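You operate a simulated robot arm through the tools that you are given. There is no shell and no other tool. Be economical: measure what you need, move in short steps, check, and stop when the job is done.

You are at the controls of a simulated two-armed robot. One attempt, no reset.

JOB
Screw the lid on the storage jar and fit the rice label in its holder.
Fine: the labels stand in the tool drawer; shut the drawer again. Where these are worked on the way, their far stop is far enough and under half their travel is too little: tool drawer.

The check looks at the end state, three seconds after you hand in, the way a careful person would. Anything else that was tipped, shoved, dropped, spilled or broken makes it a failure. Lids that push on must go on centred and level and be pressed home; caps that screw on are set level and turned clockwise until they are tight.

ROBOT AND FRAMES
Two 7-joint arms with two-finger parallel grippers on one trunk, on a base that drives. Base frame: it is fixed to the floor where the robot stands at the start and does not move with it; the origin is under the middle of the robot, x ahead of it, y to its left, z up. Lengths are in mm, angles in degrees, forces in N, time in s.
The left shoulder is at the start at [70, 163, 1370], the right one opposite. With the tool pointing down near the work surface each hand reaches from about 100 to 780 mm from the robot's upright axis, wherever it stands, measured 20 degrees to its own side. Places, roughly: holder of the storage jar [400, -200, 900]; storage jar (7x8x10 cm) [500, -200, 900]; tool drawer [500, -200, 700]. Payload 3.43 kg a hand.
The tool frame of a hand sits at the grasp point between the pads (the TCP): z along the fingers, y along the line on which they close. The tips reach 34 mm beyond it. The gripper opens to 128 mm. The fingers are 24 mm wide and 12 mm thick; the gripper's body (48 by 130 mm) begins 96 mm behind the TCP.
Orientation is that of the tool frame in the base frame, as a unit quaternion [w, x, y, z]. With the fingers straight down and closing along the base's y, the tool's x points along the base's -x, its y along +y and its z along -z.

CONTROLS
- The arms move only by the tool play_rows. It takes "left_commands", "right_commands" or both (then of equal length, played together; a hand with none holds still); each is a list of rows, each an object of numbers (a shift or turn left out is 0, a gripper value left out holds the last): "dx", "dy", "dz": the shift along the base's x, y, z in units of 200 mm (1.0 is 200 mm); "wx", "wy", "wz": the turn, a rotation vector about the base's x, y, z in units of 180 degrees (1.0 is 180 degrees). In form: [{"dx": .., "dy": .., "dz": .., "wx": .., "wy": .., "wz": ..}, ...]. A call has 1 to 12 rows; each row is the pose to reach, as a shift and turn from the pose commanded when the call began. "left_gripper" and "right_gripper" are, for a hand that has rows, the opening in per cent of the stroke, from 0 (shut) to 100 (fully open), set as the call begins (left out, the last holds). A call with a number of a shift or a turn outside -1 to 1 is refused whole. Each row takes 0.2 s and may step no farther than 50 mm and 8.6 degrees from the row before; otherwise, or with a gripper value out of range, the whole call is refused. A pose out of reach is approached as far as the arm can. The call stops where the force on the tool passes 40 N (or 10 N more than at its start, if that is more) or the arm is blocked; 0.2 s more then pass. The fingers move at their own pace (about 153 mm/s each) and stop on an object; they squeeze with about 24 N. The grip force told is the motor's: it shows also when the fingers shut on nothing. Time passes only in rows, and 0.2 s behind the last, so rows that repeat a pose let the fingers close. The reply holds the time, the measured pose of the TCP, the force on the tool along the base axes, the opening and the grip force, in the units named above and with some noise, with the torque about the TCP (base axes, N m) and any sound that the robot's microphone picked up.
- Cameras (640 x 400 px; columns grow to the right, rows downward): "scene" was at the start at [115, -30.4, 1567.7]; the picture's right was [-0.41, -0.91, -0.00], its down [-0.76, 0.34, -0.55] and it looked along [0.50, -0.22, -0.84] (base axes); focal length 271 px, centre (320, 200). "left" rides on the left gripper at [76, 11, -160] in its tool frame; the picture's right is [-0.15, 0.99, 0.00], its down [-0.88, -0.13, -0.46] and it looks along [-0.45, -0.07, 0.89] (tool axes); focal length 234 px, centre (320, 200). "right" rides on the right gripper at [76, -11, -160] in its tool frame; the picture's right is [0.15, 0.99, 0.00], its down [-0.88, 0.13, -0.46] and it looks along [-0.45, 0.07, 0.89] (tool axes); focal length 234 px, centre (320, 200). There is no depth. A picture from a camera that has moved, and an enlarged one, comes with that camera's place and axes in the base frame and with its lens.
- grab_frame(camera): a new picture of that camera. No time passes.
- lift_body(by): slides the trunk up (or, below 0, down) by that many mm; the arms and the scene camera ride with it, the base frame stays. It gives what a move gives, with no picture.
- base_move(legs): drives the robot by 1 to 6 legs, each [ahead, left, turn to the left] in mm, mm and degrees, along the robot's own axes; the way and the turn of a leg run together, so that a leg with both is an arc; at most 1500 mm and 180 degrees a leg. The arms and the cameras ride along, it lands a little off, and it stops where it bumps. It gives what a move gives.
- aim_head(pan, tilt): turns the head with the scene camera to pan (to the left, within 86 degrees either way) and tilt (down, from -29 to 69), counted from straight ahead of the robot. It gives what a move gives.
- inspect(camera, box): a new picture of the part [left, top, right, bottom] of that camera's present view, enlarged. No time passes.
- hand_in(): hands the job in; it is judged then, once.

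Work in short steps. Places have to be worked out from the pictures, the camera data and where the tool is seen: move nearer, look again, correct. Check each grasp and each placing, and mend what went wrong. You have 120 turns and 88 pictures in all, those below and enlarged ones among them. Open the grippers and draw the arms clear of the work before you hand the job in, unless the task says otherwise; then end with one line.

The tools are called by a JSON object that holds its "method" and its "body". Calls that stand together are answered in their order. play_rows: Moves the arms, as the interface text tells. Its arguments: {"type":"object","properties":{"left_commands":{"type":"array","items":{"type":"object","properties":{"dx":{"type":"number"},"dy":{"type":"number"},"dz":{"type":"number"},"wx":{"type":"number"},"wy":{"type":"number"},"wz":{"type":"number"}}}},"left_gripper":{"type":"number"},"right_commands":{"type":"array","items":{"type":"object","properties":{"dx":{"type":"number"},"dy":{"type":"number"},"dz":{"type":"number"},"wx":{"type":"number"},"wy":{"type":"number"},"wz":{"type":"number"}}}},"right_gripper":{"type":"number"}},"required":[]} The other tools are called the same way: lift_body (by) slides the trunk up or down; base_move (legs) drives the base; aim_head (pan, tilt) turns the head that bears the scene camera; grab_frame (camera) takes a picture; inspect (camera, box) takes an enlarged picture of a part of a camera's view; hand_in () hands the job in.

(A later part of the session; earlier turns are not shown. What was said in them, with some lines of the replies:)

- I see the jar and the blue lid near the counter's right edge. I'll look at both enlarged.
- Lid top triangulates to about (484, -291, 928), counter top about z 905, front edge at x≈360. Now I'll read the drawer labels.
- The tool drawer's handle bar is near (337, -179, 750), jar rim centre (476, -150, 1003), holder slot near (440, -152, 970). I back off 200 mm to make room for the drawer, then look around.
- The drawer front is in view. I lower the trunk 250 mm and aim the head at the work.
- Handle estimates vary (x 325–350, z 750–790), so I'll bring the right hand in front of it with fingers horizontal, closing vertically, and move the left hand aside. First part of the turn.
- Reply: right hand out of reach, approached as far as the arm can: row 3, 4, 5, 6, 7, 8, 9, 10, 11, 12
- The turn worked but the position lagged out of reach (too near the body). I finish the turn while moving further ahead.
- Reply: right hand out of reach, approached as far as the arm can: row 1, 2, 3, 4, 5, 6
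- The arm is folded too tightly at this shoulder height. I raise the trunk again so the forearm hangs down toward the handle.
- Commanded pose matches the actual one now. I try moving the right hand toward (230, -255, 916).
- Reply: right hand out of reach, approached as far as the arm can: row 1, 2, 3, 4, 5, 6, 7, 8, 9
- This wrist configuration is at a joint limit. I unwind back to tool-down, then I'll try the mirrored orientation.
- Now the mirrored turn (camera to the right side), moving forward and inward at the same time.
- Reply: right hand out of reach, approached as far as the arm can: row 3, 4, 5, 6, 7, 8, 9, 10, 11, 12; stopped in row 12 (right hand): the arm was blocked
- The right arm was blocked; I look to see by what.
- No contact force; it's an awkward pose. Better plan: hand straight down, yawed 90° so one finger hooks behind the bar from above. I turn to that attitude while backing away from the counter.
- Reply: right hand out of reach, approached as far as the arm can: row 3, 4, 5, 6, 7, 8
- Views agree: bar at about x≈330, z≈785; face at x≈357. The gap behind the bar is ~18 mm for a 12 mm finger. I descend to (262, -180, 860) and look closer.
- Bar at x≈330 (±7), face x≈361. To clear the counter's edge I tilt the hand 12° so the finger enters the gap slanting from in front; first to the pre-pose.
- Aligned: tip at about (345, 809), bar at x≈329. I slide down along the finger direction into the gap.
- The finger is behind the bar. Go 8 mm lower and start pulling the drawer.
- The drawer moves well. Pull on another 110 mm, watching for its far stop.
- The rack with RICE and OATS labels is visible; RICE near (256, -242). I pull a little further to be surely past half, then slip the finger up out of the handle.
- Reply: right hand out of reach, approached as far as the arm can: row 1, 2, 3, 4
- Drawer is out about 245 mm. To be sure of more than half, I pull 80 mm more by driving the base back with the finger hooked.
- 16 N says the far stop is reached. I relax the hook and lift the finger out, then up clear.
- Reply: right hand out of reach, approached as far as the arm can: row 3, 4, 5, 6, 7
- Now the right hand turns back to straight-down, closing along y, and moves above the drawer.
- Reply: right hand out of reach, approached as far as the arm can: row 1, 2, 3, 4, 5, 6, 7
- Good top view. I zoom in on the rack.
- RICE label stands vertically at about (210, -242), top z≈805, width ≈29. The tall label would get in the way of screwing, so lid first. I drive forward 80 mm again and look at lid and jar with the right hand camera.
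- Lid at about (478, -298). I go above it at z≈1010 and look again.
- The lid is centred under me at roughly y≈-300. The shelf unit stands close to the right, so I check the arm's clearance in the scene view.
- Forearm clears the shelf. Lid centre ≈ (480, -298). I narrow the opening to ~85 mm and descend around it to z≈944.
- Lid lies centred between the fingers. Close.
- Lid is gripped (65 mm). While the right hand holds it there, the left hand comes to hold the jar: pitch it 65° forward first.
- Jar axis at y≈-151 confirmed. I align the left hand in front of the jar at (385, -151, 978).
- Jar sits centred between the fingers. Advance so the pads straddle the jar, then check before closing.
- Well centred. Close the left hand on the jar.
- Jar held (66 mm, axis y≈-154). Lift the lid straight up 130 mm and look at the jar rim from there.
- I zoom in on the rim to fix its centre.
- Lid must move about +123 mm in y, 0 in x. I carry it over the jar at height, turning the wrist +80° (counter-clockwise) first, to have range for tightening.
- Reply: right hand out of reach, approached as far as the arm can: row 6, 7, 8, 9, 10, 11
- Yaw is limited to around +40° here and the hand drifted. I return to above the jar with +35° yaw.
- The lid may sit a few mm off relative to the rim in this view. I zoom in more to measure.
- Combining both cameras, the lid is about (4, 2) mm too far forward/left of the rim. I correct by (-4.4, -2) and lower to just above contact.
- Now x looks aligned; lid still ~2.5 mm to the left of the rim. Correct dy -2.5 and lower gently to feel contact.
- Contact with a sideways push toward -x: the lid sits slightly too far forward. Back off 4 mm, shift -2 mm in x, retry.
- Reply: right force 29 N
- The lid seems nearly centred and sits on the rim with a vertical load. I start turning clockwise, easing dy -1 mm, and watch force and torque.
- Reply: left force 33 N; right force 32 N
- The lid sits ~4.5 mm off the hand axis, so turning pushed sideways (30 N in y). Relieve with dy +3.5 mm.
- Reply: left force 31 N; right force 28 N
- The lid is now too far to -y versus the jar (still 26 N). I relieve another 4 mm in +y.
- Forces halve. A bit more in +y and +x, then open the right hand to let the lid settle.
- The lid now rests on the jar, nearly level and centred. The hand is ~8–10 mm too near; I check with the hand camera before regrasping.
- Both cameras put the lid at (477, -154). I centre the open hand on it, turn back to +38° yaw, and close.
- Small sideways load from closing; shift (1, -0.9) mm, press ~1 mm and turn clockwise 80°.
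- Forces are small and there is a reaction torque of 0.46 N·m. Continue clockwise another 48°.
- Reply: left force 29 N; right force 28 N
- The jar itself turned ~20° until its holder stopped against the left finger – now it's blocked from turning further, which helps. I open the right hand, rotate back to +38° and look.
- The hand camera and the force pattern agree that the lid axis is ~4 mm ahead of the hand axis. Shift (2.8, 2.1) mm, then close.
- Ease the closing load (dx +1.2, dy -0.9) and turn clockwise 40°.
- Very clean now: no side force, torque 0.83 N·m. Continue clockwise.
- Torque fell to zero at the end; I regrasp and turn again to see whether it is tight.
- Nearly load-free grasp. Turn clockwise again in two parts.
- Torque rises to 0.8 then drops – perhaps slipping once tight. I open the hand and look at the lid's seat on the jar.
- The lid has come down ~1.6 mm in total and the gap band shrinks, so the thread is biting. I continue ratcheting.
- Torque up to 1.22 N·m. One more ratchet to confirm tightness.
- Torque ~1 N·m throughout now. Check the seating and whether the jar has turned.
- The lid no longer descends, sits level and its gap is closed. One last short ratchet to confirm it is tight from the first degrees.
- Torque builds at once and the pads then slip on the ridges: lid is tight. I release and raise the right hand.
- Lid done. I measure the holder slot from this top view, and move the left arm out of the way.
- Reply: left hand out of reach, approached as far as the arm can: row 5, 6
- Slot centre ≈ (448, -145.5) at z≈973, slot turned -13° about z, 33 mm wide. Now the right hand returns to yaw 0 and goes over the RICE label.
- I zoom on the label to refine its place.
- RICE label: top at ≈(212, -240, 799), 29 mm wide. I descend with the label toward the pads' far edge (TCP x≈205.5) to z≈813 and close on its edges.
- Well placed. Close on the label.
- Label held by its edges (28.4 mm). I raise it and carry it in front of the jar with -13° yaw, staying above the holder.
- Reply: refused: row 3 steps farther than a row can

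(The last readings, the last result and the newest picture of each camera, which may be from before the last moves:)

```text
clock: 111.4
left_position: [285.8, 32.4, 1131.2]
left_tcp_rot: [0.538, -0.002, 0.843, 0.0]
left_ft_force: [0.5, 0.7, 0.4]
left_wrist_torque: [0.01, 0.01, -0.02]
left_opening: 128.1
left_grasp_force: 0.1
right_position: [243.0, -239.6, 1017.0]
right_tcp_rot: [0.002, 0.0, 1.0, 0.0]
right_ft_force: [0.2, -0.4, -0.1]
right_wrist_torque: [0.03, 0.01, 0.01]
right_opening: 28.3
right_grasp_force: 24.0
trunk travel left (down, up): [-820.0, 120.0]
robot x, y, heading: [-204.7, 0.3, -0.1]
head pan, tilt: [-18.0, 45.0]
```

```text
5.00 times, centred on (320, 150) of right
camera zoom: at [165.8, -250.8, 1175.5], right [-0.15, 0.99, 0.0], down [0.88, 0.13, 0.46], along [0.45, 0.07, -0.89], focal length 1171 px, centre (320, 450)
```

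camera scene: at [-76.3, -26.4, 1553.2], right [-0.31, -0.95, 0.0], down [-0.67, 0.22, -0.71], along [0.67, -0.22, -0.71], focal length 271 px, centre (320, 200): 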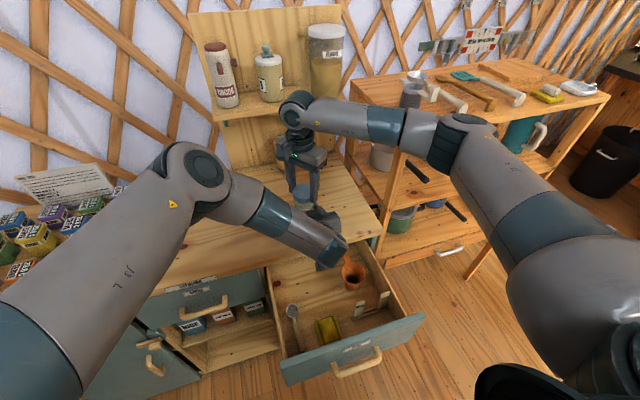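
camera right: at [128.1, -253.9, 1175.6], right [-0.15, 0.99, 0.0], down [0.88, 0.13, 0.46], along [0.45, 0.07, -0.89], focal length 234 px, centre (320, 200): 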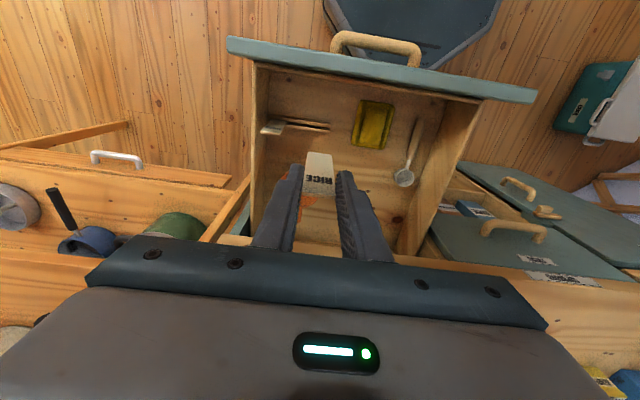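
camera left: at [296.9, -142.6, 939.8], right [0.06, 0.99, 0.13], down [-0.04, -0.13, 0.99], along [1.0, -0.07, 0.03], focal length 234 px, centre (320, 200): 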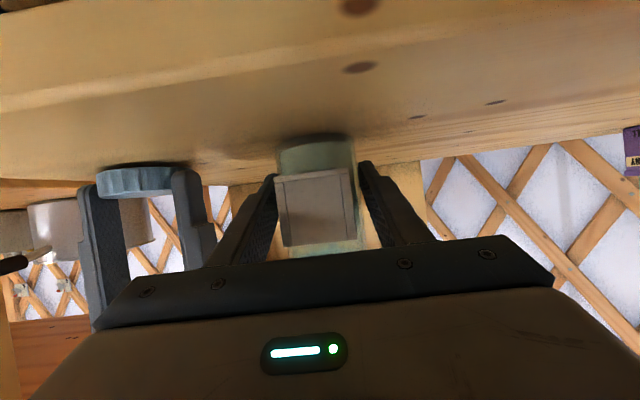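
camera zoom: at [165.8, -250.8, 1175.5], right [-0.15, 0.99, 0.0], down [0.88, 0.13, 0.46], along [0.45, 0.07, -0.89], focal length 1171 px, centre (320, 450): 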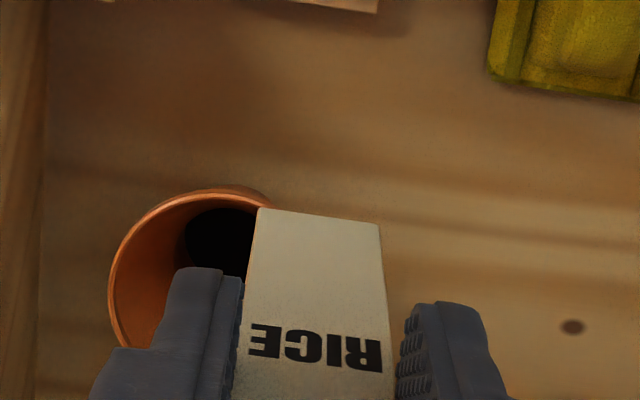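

The first carry call was refused (step too long); hand is at (243, -240, 1017). The zoom gives the label: bottom 114 mm below TCP, leaning ~3.4° toward me, so I add a small pitch. Now carry with smaller steps.

{"method": "play_rows", "body": {"right_commands": [{"dz": 0.2}, {"dz": 0.4, "dx": 0.05}, {"dx": 0.2, "dy": 0.1, "dz": 0.55}, {"dx": 0.38, "dy": 0.2, "dz": 0.565, "wz": -0.024}, {"dx": 0.56, "dy": 0.3, "dz": 0.565, "wz": -0.048, "wx": -0.002, "wy": -0.009}, {"dx": 0.74, "dy": 0.4, "dz": 0.565, "wz": -0.072, "wx": -0.0043, "wy": -0.0185}, {"dx": 0.9, "dy": 0.479, "dz": 0.565, "wz": -0.072, "wx": -0.0043, "wy": -0.0185}, {"dx": 0.97, "dy": 0.479, "dz": 0.565, "wz": -0.072, "wx": -0.0043, "wy": -0.0185}, {"dx": 0.97, "dy": 0.479, "dz": 0.565, "wz": -0.072, "wx": -0.0043, "wy": -0.0185}]}}

{"method": "inspect", "body": {"camera": "right", "box": [256, 110, 384, 190]}}

{"method": "inspect", "body": {"camera": "scene", "box": [256, 140, 368, 210]}}

```text
clock: 113.4
left_position: [286.8, 33.6, 1131.2]
left_tcp_rot: [0.537, -0.002, 0.843, 0.0]
left_ft_force: [-0.7, 0.1, 0.6]
left_wrist_torque: [0.02, 0.01, 0.01]
left_opening: 128.0
left_grasp_force: 0.2
right_position: [433.7, -142.5, 1129.5]
right_tcp_rot: [0.03, 0.112, 0.993, -0.008]
right_ft_force: [0.8, -0.3, 0.4]
right_wrist_torque: [0.01, -0.01, 0.0]
right_opening: 28.2
right_grasp_force: 23.8
trunk travel left (down, up): [-820.0, 120.0]
robot x, y, heading: [-206.0, 0.0, 0.2]
head pan, tilt: [-18.0, 45.0]
```

```text
5.00 times, centred on (320, 150) of right
camera zoom: at [347.7, -133.2, 1284.7], right [0.08, 1.0, -0.02], down [0.86, -0.06, 0.51], along [0.51, -0.05, -0.86], focal length 1171 px, centre (320, 450)
```

zoom: 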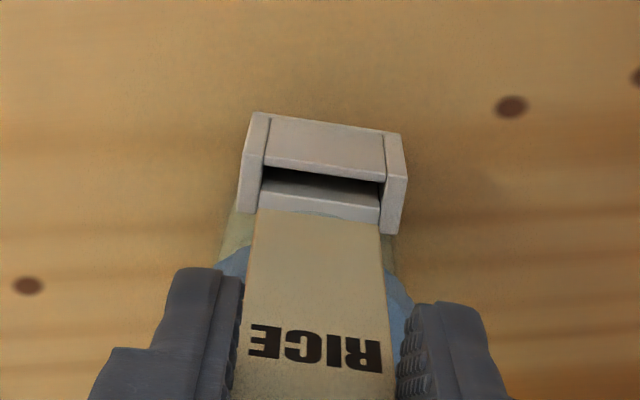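

```text
5.71 times, centred on (312, 175) of scene
camera zoom: at [-76.4, -26.0, 1553.2], right [-0.31, -0.95, 0.0], down [-0.67, 0.22, -0.71], along [0.67, -0.22, -0.71], focal length 1548 px, centre (366, 343)
```

zoom: 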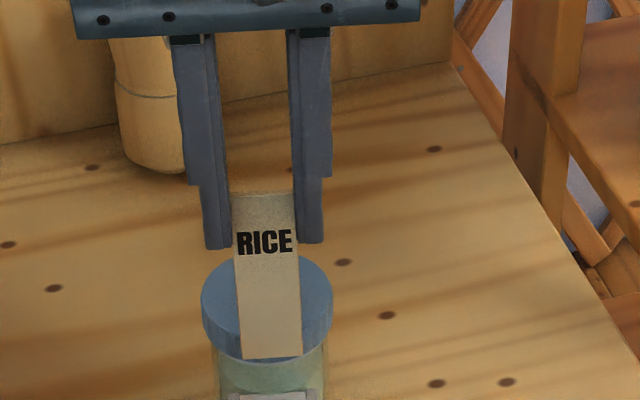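

Slot and label line up in yaw and y; the label needs about +6 mm in x. I shift and lower until the label is just above the slot, and check.

{"method": "play_rows", "body": {"right_commands": [{"dx": 0.03}, {"dx": 0.03, "dz": -0.09}, {"dx": 0.03, "dz": -0.18}, {"dx": 0.03, "dz": -0.18}]}}

{"method": "inspect", "body": {"camera": "right", "box": [272, 130, 368, 190]}}

```text
clock: 114.4
left_position: [286.3, 33.6, 1131.5]
left_tcp_rot: [0.537, -0.001, 0.843, -0.001]
left_ft_force: [-1.0, -0.4, -0.7]
left_wrist_torque: [0.04, 0.03, 0.0]
left_opening: 128.3
left_grasp_force: 0.1
right_position: [442.0, -140.1, 1092.1]
right_tcp_rot: [0.03, 0.113, 0.993, -0.007]
right_ft_force: [-0.1, 0.0, 0.7]
right_wrist_torque: [0.0, 0.06, 0.0]
right_opening: 28.2
right_grasp_force: 24.5
trunk travel left (down, up): [-820.0, 120.0]
robot x, y, heading: [-207.0, 1.0, 0.1]
head pan, tilt: [-18.0, 45.0]
```

```text
6.67 times, centred on (320, 160) of right
camera zoom: at [357.6, -131.5, 1247.5], right [0.08, 1.0, -0.02], down [0.86, -0.06, 0.51], along [0.51, -0.05, -0.86], focal length 1561 px, centre (320, 467)
```

zoom: 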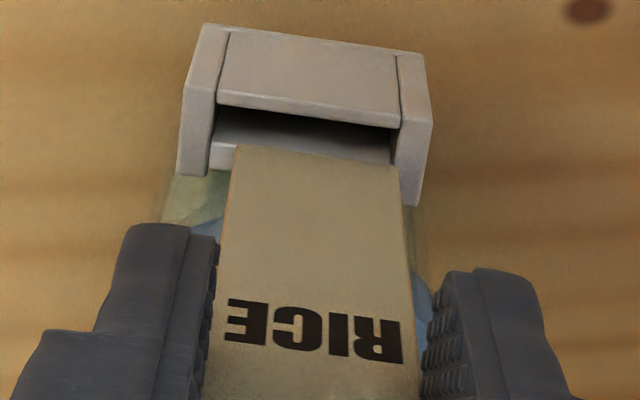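

Label needs (-0.7, -2.3) mm. Shift and lower slowly into the slot until it is ~25 mm inside.

{"method": "play_rows", "body": {"right_commands": [{"dx": -0.0035, "dy": -0.0115}, {"dx": -0.0035, "dy": -0.0115}, {"dx": -0.0035, "dy": -0.0115, "dz": -0.03}, {"dx": -0.0035, "dy": -0.0115, "dz": -0.06}, {"dx": -0.0035, "dy": -0.0115, "dz": -0.09}, {"dx": -0.0035, "dy": -0.0115, "dz": -0.1}]}}

{"method": "inspect", "body": {"camera": "right", "box": [272, 130, 368, 190]}}

```text
clock: 115.8
left_position: [284.7, 33.0, 1131.9]
left_tcp_rot: [0.539, -0.002, 0.842, 0.0]
left_ft_force: [0.2, -0.6, -0.3]
left_wrist_torque: [0.02, -0.01, -0.02]
left_opening: 128.1
left_grasp_force: 0.1
right_position: [441.4, -142.4, 1075.5]
right_tcp_rot: [0.032, 0.113, 0.993, -0.006]
right_ft_force: [-0.5, -0.4, 20.4]
right_wrist_torque: [-0.05, -0.43, -0.04]
right_opening: 28.4
right_grasp_force: 23.9
trunk travel left (down, up): [-820.0, 120.0]
robot x, y, heading: [-204.9, 0.5, 0.1]
head pan, tilt: [-18.0, 45.0]
```

```text
6.67 times, centred on (320, 160) of right
camera zoom: at [353.5, -133.6, 1229.3], right [0.08, 1.0, -0.02], down [0.86, -0.06, 0.51], along [0.51, -0.05, -0.86], focal length 1561 px, centre (320, 467)
```

zoom: 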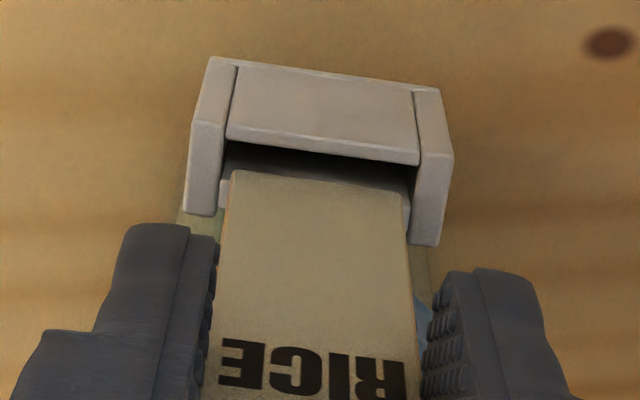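

The label's bottom rests on the slot's jar-side wall; it must come ~4 mm toward me. Lift 4 mm, shift, and lower again.

{"method": "play_rows", "body": {"right_commands": [{"dz": 0.02}, {"dx": -0.0195, "dy": 0.0045, "dz": 0.02}, {"dx": -0.0195, "dy": 0.0045, "dz": 0.0}, {"dx": -0.0195, "dy": 0.0045, "dz": -0.03}, {"dx": -0.0195, "dy": 0.0045, "dz": -0.05}]}}

{"method": "inspect", "body": {"camera": "right", "box": [272, 130, 368, 190]}}

```text
clock: 117.0
left_position: [288.7, 32.0, 1130.1]
left_tcp_rot: [0.537, 0.0, 0.844, -0.002]
left_ft_force: [-0.4, 0.6, 0.0]
left_wrist_torque: [0.0, 0.0, 0.0]
left_opening: 128.2
left_grasp_force: 0.0
right_position: [438.5, -142.1, 1059.1]
right_tcp_rot: [0.028, 0.113, 0.993, -0.008]
right_ft_force: [0.1, 0.1, -0.2]
right_wrist_torque: [0.03, 0.06, 0.0]
right_opening: 28.2
right_grasp_force: 24.2
trunk travel left (down, up): [-820.0, 120.0]
robot x, y, heading: [-203.5, 0.5, 0.1]
head pan, tilt: [-18.0, 45.0]
```

```text
6.67 times, centred on (320, 160) of right
camera zoom: at [354.1, -133.7, 1214.9], right [0.08, 1.0, -0.02], down [0.86, -0.06, 0.5], along [0.5, -0.05, -0.86], focal length 1561 px, centre (320, 467)
```

zoom: 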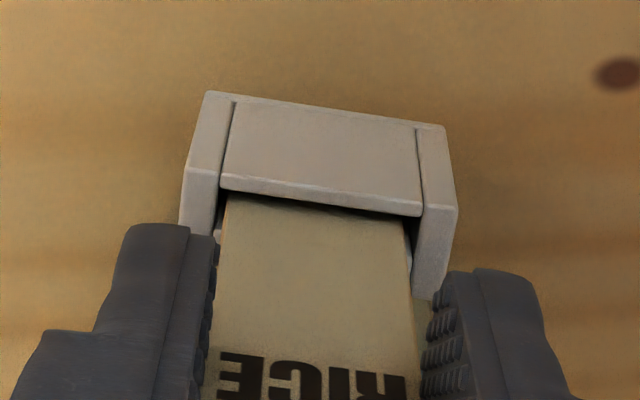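

The label has entered the slot without force. Lower further, watching for force.

{"method": "play_rows", "body": {"right_commands": [{"dz": -0.02}, {"dz": -0.04}, {"dz": -0.06}, {"dz": -0.08}]}}

```text
clock: 118.0
left_position: [287.0, 33.5, 1131.5]
left_tcp_rot: [0.538, -0.001, 0.843, -0.001]
left_ft_force: [1.0, 0.7, -0.6]
left_wrist_torque: [-0.01, 0.01, 0.01]
left_opening: 127.9
left_grasp_force: 0.0
right_position: [438.0, -141.7, 1047.2]
right_tcp_rot: [0.031, 0.112, 0.993, -0.007]
right_ft_force: [-0.2, 0.0, 0.5]
right_wrist_torque: [-0.01, -0.01, -0.01]
right_opening: 28.3
right_grasp_force: 23.5
trunk travel left (down, up): [-820.0, 120.0]
robot x, y, heading: [-207.3, 0.3, 0.2]
head pan, tilt: [-18.0, 45.0]
```

Still free. Continue down in small steps.

{"method": "play_rows", "body": {"right_commands": [{"dz": -0.015}, {"dz": -0.03}, {"dz": -0.045}]}}

{"method": "play_rows", "body": {"right_commands": [{"dz": -0.01}, {"dz": -0.02}, {"dz": -0.03}]}}

```text
clock: 118.8
left_position: [287.0, 33.5, 1130.4]
left_tcp_rot: [0.537, -0.002, 0.843, 0.0]
left_ft_force: [-0.3, -0.5, 0.3]
left_wrist_torque: [-0.01, -0.03, 0.01]
left_opening: 128.2
left_grasp_force: 0.0
right_position: [438.6, -142.0, 1038.4]
right_tcp_rot: [0.031, 0.112, 0.993, -0.007]
right_ft_force: [-0.2, -0.5, 0.2]
right_wrist_torque: [0.03, 0.0, -0.02]
right_opening: 28.1
right_grasp_force: 23.3
trunk travel left (down, up): [-820.0, 120.0]
robot x, y, heading: [-205.2, -0.0, 0.2]
head pan, tilt: [-18.0, 45.0]
```

```text
clock: 119.6
left_position: [286.5, 32.5, 1131.6]
left_tcp_rot: [0.538, 0.0, 0.843, -0.002]
left_ft_force: [0.1, 0.3, 0.0]
left_wrist_torque: [0.01, -0.03, -0.01]
left_opening: 128.0
left_grasp_force: 0.1
right_position: [438.4, -142.2, 1032.5]
right_tcp_rot: [0.03, 0.112, 0.993, -0.006]
right_ft_force: [-0.7, 0.1, -0.3]
right_wrist_torque: [-0.01, 0.01, 0.01]
right_opening: 28.4
right_grasp_force: 23.4
trunk travel left (down, up): [-820.0, 120.0]
robot x, y, heading: [-205.8, 0.8, 0.0]
head pan, tilt: [-18.0, 45.0]
```

No contact yet; further down gently.

{"method": "play_rows", "body": {"right_commands": [{"dz": -0.01}, {"dz": -0.02}, {"dz": -0.03}]}}

{"method": "inspect", "body": {"camera": "scene", "box": [256, 150, 368, 220]}}

```text
clock: 120.4
left_position: [283.4, 34.6, 1132.5]
left_tcp_rot: [0.539, -0.002, 0.843, 0.0]
left_ft_force: [-0.2, -0.8, -0.1]
left_wrist_torque: [-0.03, 0.01, 0.02]
left_opening: 127.9
left_grasp_force: 0.1
right_position: [436.5, -141.6, 1030.0]
right_tcp_rot: [0.033, 0.113, 0.993, -0.005]
right_ft_force: [-2.5, -1.8, 23.5]
right_wrist_torque: [-0.22, -0.15, -0.03]
right_opening: 28.2
right_grasp_force: 23.8
trunk travel left (down, up): [-820.0, 120.0]
robot x, y, heading: [-205.2, 1.2, 0.1]
head pan, tilt: [-18.0, 45.0]
```

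```text
5.71 times, centred on (312, 185) of scene
camera zoom: at [-80.7, -25.6, 1553.9], right [-0.31, -0.95, 0.0], down [-0.67, 0.22, -0.71], along [0.67, -0.22, -0.71], focal length 1548 px, centre (366, 286)
```

zoom: 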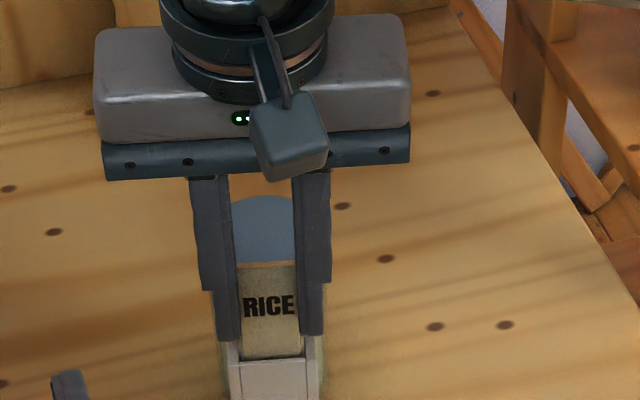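

Firm contact: the label stands on the holder's bottom, RICE facing out. Ease up 2 mm, open a little, and lift straight away.

{"method": "play_rows", "body": {"right_commands": [{"dz": 0.01}, {"dz": 0.01}]}}

{"method": "play_rows", "body": {"right_commands": [{"dz": 0}, {"dz": 0}, {"dz": 0}], "right_gripper": 36}}

{"method": "play_rows", "body": {"right_commands": [{"dz": 0.05}, {"dz": 0.15}, {"dz": 0.3}, {"dz": 0.5}, {"dz": 0.7}]}}

{"method": "inspect", "body": {"camera": "scene", "box": [256, 150, 368, 220]}}

```text
clock: 121.0
left_position: [284.7, 33.8, 1132.9]
left_tcp_rot: [0.539, -0.002, 0.842, 0.0]
left_ft_force: [-0.4, -0.5, 0.1]
left_wrist_torque: [0.01, -0.02, -0.01]
left_opening: 128.0
left_grasp_force: 0.0
right_position: [437.3, -142.2, 1029.9]
right_tcp_rot: [0.031, 0.113, 0.993, -0.007]
right_ft_force: [-2.1, 0.1, 19.7]
right_wrist_torque: [0.01, -0.13, -0.04]
right_opening: 28.0
right_grasp_force: 24.4
trunk travel left (down, up): [-820.0, 120.0]
robot x, y, heading: [-207.7, -2.0, -0.2]
head pan, tilt: [-18.0, 45.0]
```

```text
clock: 121.8
left_position: [286.4, 32.2, 1130.5]
left_tcp_rot: [0.537, -0.001, 0.844, 0.0]
left_ft_force: [0.0, 0.6, 0.3]
left_wrist_torque: [-0.01, 0.0, -0.02]
left_opening: 127.9
left_grasp_force: 0.1
right_position: [438.7, -142.4, 1026.3]
right_tcp_rot: [0.03, 0.112, 0.993, -0.007]
right_ft_force: [-0.2, -0.5, 0.3]
right_wrist_torque: [-0.04, 0.05, -0.01]
right_opening: 46.1
right_grasp_force: 0.1
trunk travel left (down, up): [-820.0, 120.0]
robot x, y, heading: [-206.7, -0.5, -0.1]
head pan, tilt: [-18.0, 45.0]
```

```text
clock: 123.0
left_position: [287.2, 34.4, 1130.8]
left_tcp_rot: [0.537, -0.001, 0.843, -0.001]
left_ft_force: [0.1, 0.3, -0.3]
left_wrist_torque: [0.02, 0.01, -0.01]
left_opening: 127.9
left_grasp_force: 0.0
right_position: [439.8, -138.9, 1166.4]
right_tcp_rot: [0.03, 0.112, 0.993, -0.007]
right_ft_force: [-0.3, 0.6, 0.7]
right_wrist_torque: [-0.01, 0.01, -0.02]
right_opening: 46.3
right_grasp_force: 0.0
trunk travel left (down, up): [-820.0, 120.0]
robot x, y, heading: [-202.4, -1.3, 0.1]
head pan, tilt: [-18.0, 45.0]
```

```text
5.71 times, centred on (312, 185) of scene
camera zoom: at [-76.9, -25.6, 1553.2], right [-0.31, -0.95, 0.0], down [-0.67, 0.22, -0.71], along [0.67, -0.22, -0.71], focal length 1548 px, centre (366, 286)
```

zoom: 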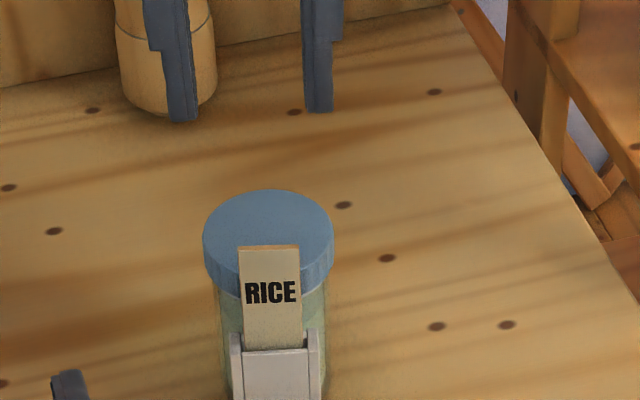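

Lid is on and the RICE label is fully seated. Now shut the drawer: I back the base 180 mm to get the right hand in front of its handle.

{"method": "base_move", "body": {"legs": [[-180, 0, 0]]}}

{"method": "play_rows", "body": {"right_commands": [{"dx": -0.15, "wx": 0.0015, "wy": 0.006, "wz": 0.024}, {"dx": -0.35, "wx": 0.003, "wy": 0.012, "wz": 0.048}, {"dx": -0.55, "dy": -0.05, "wx": 0.0043, "wy": 0.0185, "wz": 0.072}, {"dx": -0.75, "dy": -0.1, "dz": -0.1, "wx": 0.0043, "wy": 0.0185, "wz": 0.072}, {"dx": -0.95, "dy": -0.15, "dz": -0.2, "wx": 0.0043, "wy": 0.0185, "wz": 0.072}, {"dx": -1.0, "dy": -0.2, "dz": -0.3, "wx": 0.0043, "wy": 0.0185, "wz": 0.072}], "right_gripper": 0}}

{"method": "play_rows", "body": {"right_commands": [{"dx": -0.2}, {"dx": -0.35}, {"dx": -0.45}, {"dx": -0.45}]}}

{"method": "grab_frame", "body": {"camera": "right"}}

```text
clock: 124.5
left_position: [106.9, 33.5, 1131.0]
left_tcp_rot: [0.537, 0.0, 0.844, -0.001]
left_ft_force: [-0.9, 0.7, 0.6]
left_wrist_torque: [-0.01, 0.01, 0.0]
left_opening: 127.8
left_grasp_force: 0.1
right_position: [260.9, -140.4, 1165.0]
right_tcp_rot: [0.029, 0.113, 0.993, -0.007]
right_ft_force: [0.7, -0.4, -0.7]
right_wrist_torque: [-0.01, 0.04, 0.01]
right_opening: 46.2
right_grasp_force: 0.1
trunk travel left (down, up): [-820.0, 120.0]
robot x, y, heading: [-387.4, 1.7, -0.2]
head pan, tilt: [-18.0, 45.0]
```

```text
clock: 125.9
left_position: [105.3, 32.4, 1130.8]
left_tcp_rot: [0.538, -0.001, 0.843, 0.0]
left_ft_force: [0.9, -0.6, 0.0]
left_wrist_torque: [0.03, 0.01, -0.01]
left_opening: 128.1
left_grasp_force: 0.2
right_position: [58.6, -184.0, 1105.8]
right_tcp_rot: [0.0, 0.001, 1.0, 0.0]
right_ft_force: [0.1, -0.1, 0.4]
right_wrist_torque: [0.01, -0.02, -0.01]
right_opening: 0.1
right_grasp_force: 23.6
trunk travel left (down, up): [-820.0, 120.0]
robot x, y, heading: [-384.8, 0.5, -0.1]
head pan, tilt: [-18.0, 45.0]
```

```text
clock: 126.9
left_position: [104.6, 32.8, 1132.6]
left_tcp_rot: [0.538, -0.001, 0.843, 0.0]
left_ft_force: [-0.1, 0.9, 1.0]
left_wrist_torque: [-0.02, 0.01, 0.01]
left_opening: 128.1
left_grasp_force: 0.1
right_position: [-11.4, -176.9, 1105.5]
right_tcp_rot: [0.0, 0.001, 1.0, 0.0]
right_ft_force: [0.0, 0.1, 0.1]
right_wrist_torque: [-0.02, -0.01, -0.02]
right_opening: 0.0
right_grasp_force: 24.0
right hand out of reach, approached as far as the arm can: row 3, 4
trunk travel left (down, up): [-820.0, 120.0]
robot x, y, heading: [-385.0, 0.5, 0.0]
head pan, tilt: [-18.0, 45.0]
```

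```text
7 pictures are left
camera right: at [-86.6, -188.8, 1264.7], right [-0.14, 0.99, 0.0], down [0.88, 0.13, 0.46], along [0.45, 0.07, -0.89], focal length 234 px, centre (320, 200)
```

right: 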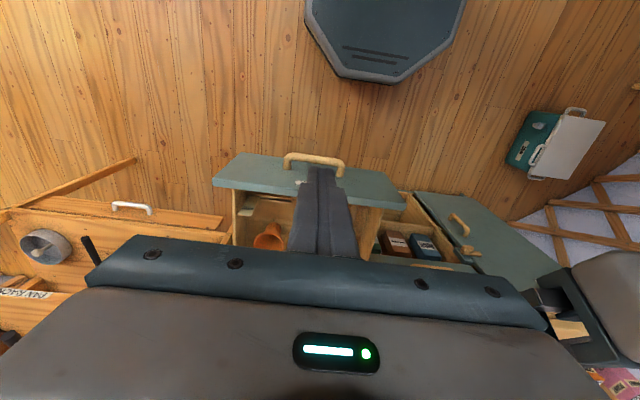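

The handle bar is at about x≈59, y≈-176. I lower the closed hand in front of it (x≈5) to z≈797.

{"method": "play_rows", "body": {"right_commands": [{"dx": 0.06, "dz": -0.2}, {"dx": 0.06, "dz": -0.4}, {"dx": 0.06, "dz": -0.6}, {"dx": 0.06, "dz": -0.8}, {"dx": 0.06, "dz": -1.0}]}}

{"method": "play_rows", "body": {"right_commands": [{"dz": -0.2}, {"dz": -0.4}, {"dz": -0.54}, {"dz": -0.54}]}}

{"method": "grab_frame", "body": {"camera": "scene"}}

```text
clock: 128.1
left_position: [105.0, 32.9, 1131.8]
left_tcp_rot: [0.539, -0.001, 0.843, -0.001]
left_ft_force: [1.2, 0.3, -0.5]
left_wrist_torque: [-0.04, 0.0, 0.01]
left_opening: 127.8
left_grasp_force: 0.1
right_position: [2.1, -175.3, 904.0]
right_tcp_rot: [0.002, 0.001, 1.0, 0.0]
right_ft_force: [-1.5, -0.8, -0.9]
right_wrist_torque: [-0.01, 0.0, 0.01]
right_opening: 0.1
right_grasp_force: 23.9
trunk travel left (down, up): [-820.0, 120.0]
robot x, y, heading: [-390.5, -1.5, -0.0]
head pan, tilt: [-18.0, 45.0]
```

```text
clock: 129.1
left_position: [105.5, 32.2, 1130.9]
left_tcp_rot: [0.538, -0.001, 0.843, 0.0]
left_ft_force: [-0.1, -0.5, 0.6]
left_wrist_torque: [0.01, -0.02, 0.01]
left_opening: 128.0
left_grasp_force: 0.1
right_position: [3.9, -175.8, 795.1]
right_tcp_rot: [0.001, 0.001, 1.0, 0.0]
right_ft_force: [0.2, 0.2, -0.3]
right_wrist_torque: [-0.01, 0.01, -0.04]
right_opening: 0.1
right_grasp_force: 24.0
trunk travel left (down, up): [-820.0, 120.0]
robot x, y, heading: [-385.2, -0.9, 0.2]
head pan, tilt: [-18.0, 45.0]
```

```text
6 pictures are left
camera scene: at [-257.8, -26.7, 1553.2], right [-0.31, -0.95, 0.0], down [-0.67, 0.22, -0.71], along [0.67, -0.22, -0.71], focal length 271 px, centre (320, 200)
```

scene: 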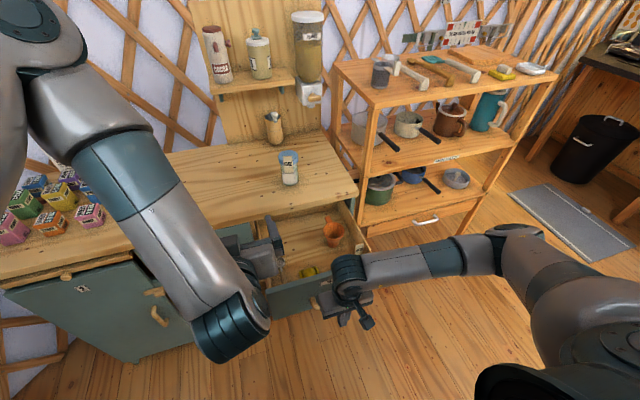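

Hand is in front of the handle. Push the drawer shut, steadily.

{"method": "play_rows", "body": {"right_commands": [{"dx": 0.1}, {"dx": 0.2}, {"dx": 0.28}, {"dx": 0.36}, {"dx": 0.44}, {"dx": 0.52}, {"dx": 0.6}, {"dx": 0.68}, {"dx": 0.76}, {"dx": 0.84}, {"dx": 0.92}, {"dx": 1.0}]}}

{"method": "play_rows", "body": {"right_commands": [{"dx": 0.08}, {"dx": 0.16}, {"dx": 0.24}, {"dx": 0.32}, {"dx": 0.38}, {"dx": 0.43}]}}

```text
clock: 131.7
left_position: [105.9, 33.9, 1130.6]
left_tcp_rot: [0.537, -0.001, 0.844, -0.001]
left_ft_force: [0.5, -0.1, -0.1]
left_wrist_torque: [-0.02, 0.03, 0.0]
left_opening: 128.2
left_grasp_force: 0.1
right_position: [202.6, -176.0, 797.3]
right_tcp_rot: [0.001, 0.0, 1.0, 0.0]
right_ft_force: [0.2, 0.0, 0.1]
right_wrist_torque: [0.02, 0.0, 0.02]
right_opening: 0.2
right_grasp_force: 24.0
trunk travel left (down, up): [-820.0, 120.0]
robot x, y, heading: [-387.7, -0.7, -0.1]
head pan, tilt: [-18.0, 45.0]
```

```text
clock: 133.1
left_position: [105.1, 33.1, 1130.8]
left_tcp_rot: [0.537, -0.001, 0.844, -0.001]
left_ft_force: [0.7, 0.6, -0.1]
left_wrist_torque: [0.03, -0.03, -0.01]
left_opening: 128.0
left_grasp_force: 0.1
right_position: [289.5, -173.7, 797.7]
right_tcp_rot: [0.001, 0.001, 1.0, 0.001]
right_ft_force: [-0.2, 0.2, -0.3]
right_wrist_torque: [-0.02, 0.04, 0.04]
right_opening: 0.0
right_grasp_force: 23.8
trunk travel left (down, up): [-820.0, 120.0]
robot x, y, heading: [-387.6, -0.7, 0.0]
head pan, tilt: [-18.0, 45.0]
```

Now the final push in small steps until it meets the stop.

{"method": "play_rows", "body": {"right_commands": [{"dx": 0.03}, {"dx": 0.06}, {"dx": 0.09}, {"dx": 0.12}, {"dx": 0.14}]}}

{"method": "grab_frame", "body": {"camera": "right"}}

```text
clock: 134.3
left_position: [105.2, 32.7, 1131.5]
left_tcp_rot: [0.537, 0.0, 0.843, -0.001]
left_ft_force: [-0.7, 0.7, 0.1]
left_wrist_torque: [-0.02, 0.04, 0.0]
left_opening: 127.8
left_grasp_force: 0.1
right_position: [317.1, -175.3, 797.1]
right_tcp_rot: [0.001, 0.001, 1.0, -0.001]
right_ft_force: [0.3, 0.6, 0.5]
right_wrist_torque: [0.02, 0.02, -0.02]
right_opening: 0.0
right_grasp_force: 24.0
trunk travel left (down, up): [-820.0, 120.0]
robot x, y, heading: [-386.3, -0.7, 0.2]
head pan, tilt: [-18.0, 45.0]
```

```text
5 pictures are left
camera right: at [239.8, -187.7, 956.1], right [-0.15, 0.99, 0.0], down [0.88, 0.13, 0.46], along [0.45, 0.07, -0.89], focal length 234 px, centre (320, 200)
```

right: 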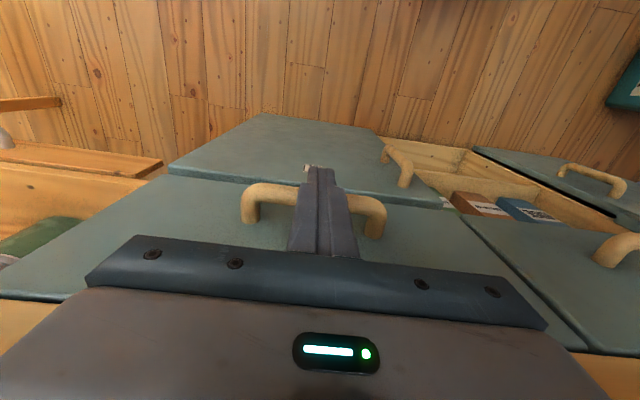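

Nearly flush, no stop force yet. Push a few mm more.

{"method": "play_rows", "body": {"right_commands": [{"dx": 0.01}, {"dx": 0.02}, {"dx": 0.03}, {"dx": 0.04}]}}

```text
clock: 135.3
left_position: [101.5, 32.5, 1133.0]
left_tcp_rot: [0.539, 0.0, 0.842, -0.001]
left_ft_force: [0.3, -0.8, -0.3]
left_wrist_torque: [0.0, -0.01, 0.01]
left_opening: 128.0
left_grasp_force: 0.0
right_position: [316.7, -176.2, 795.8]
right_tcp_rot: [-0.002, 0.0, 1.0, -0.001]
right_ft_force: [-41.6, -0.2, -1.5]
right_wrist_torque: [0.61, 1.32, 0.0]
right_opening: 0.1
right_grasp_force: 24.1
trunk travel left (down, up): [-820.0, 120.0]
robot x, y, heading: [-385.1, 0.4, -0.1]
head pan, tilt: [-18.0, 45.0]
```

41 N at the fingertips: the drawer is home. Back off and raise the hand clear, then drive back a little and check the final state.

{"method": "play_rows", "body": {"right_commands": [{"dx": -0.1}, {"dx": -0.3}, {"dx": -0.5}, {"dx": -0.6, "dz": 0.2}, {"dx": -0.6, "dz": 0.4}, {"dx": -0.6, "dy": -0.2, "dz": 0.6}, {"dx": -0.6, "dy": -0.4, "dz": 0.8}, {"dx": -0.6, "dy": -0.5, "dz": 1.0}]}}

{"method": "grab_frame", "body": {"camera": "scene"}}

{"method": "inspect", "body": {"camera": "scene", "box": [230, 140, 390, 240]}}

```text
refused: row 6 steps farther than a row can; nothing moved
```

```text
4 pictures are left
camera scene: at [-263.9, -26.5, 1553.6], right [-0.31, -0.95, 0.0], down [-0.67, 0.22, -0.71], along [0.67, -0.22, -0.7], focal length 271 px, centre (320, 200)
```

scene: 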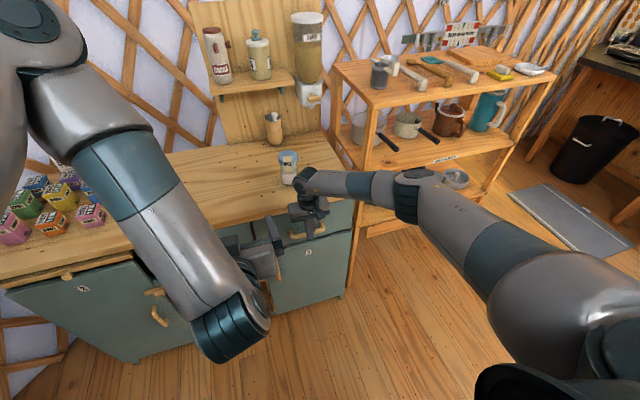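

```text
4.00 times, centred on (310, 190) of scene
camera zoom: at [-263.9, -26.5, 1553.6], right [-0.31, -0.95, 0.0], down [-0.67, 0.22, -0.71], along [0.67, -0.22, -0.7], focal length 1084 px, centre (360, 240)
```

zoom: 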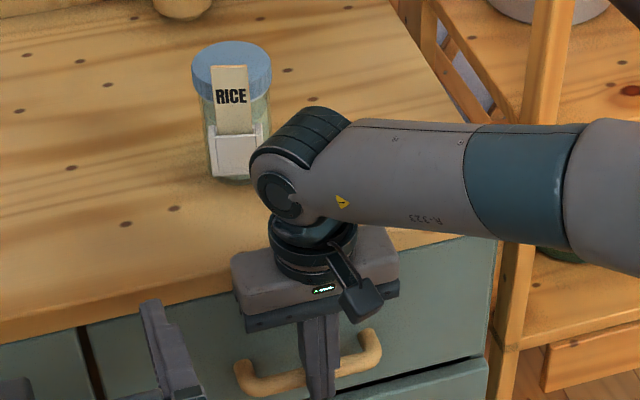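

The drawer is shut flush and the jar, lid and label look right; the retreat was only refused for step size. Retreat with smaller steps.

{"method": "play_rows", "body": {"right_commands": [{"dx": -0.1}, {"dx": -0.3}, {"dx": -0.5}, {"dx": -0.6, "dz": 0.15}, {"dx": -0.6, "dz": 0.35}, {"dx": -0.6, "dy": -0.1, "dz": 0.55}, {"dx": -0.6, "dy": -0.2, "dz": 0.75}, {"dx": -0.6, "dy": -0.3, "dz": 0.95}], "right_gripper": 0}}

{"method": "play_rows", "body": {"right_commands": [{"dz": 0}, {"dz": 0}, {"dz": 0}], "right_gripper": 100}}

{"method": "inspect", "body": {"camera": "scene", "box": [200, 120, 440, 270]}}

```text
clock: 137.1
left_position: [105.2, 33.0, 1131.2]
left_tcp_rot: [0.538, -0.002, 0.843, 0.001]
left_ft_force: [-0.5, -1.0, 0.1]
left_wrist_torque: [0.01, 0.01, -0.01]
left_opening: 127.8
left_grasp_force: 0.1
right_position: [196.2, -236.3, 987.7]
right_tcp_rot: [0.001, 0.0, 1.0, 0.0]
right_ft_force: [-0.4, -0.8, 0.0]
right_wrist_torque: [0.02, -0.04, -0.07]
right_opening: 0.0
right_grasp_force: 24.0
trunk travel left (down, up): [-820.0, 120.0]
robot x, y, heading: [-386.3, -4.4, 0.1]
head pan, tilt: [-18.0, 45.0]
```

```text
clock: 137.9
left_position: [105.4, 32.9, 1131.7]
left_tcp_rot: [0.537, -0.001, 0.844, -0.001]
left_ft_force: [-0.7, 0.4, 0.1]
left_wrist_torque: [-0.01, -0.02, -0.01]
left_opening: 128.0
left_grasp_force: 0.1
right_position: [199.5, -235.2, 985.7]
right_tcp_rot: [0.001, 0.001, 1.0, 0.0]
right_ft_force: [0.5, -0.6, 0.1]
right_wrist_torque: [-0.01, 0.02, -0.01]
right_opening: 128.1
right_grasp_force: 0.1
trunk travel left (down, up): [-820.0, 120.0]
robot x, y, heading: [-387.8, -0.5, -0.1]
head pan, tilt: [-18.0, 45.0]
```

```text
2.67 times, centred on (320, 195) of scene
camera zoom: at [-257.3, -26.5, 1553.1], right [-0.31, -0.95, 0.0], down [-0.67, 0.22, -0.71], along [0.67, -0.22, -0.71], focal length 722 px, centre (320, 213)
```

zoom: 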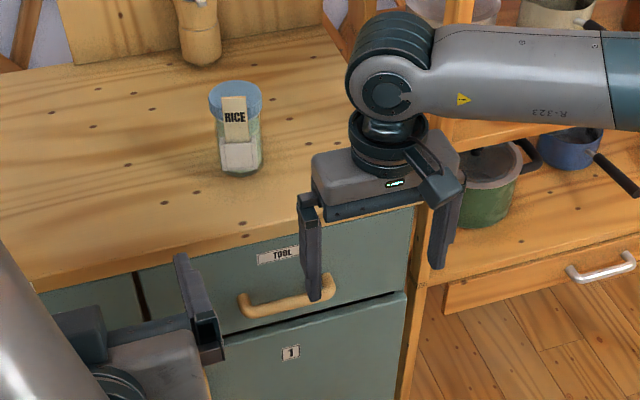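

The drawer is shut, the lid is level on the jar, the RICE label is in its holder, and both grippers are open and clear. I hand in.

{"method": "hand_in", "body": {}}

```text
The job is handed in.
```

I screwed the lid on the jar until it was tight, seated the RICE label fully in the jar's holder, and shut the tool drawer again. The jar turned about 13° clockwise during tightening.
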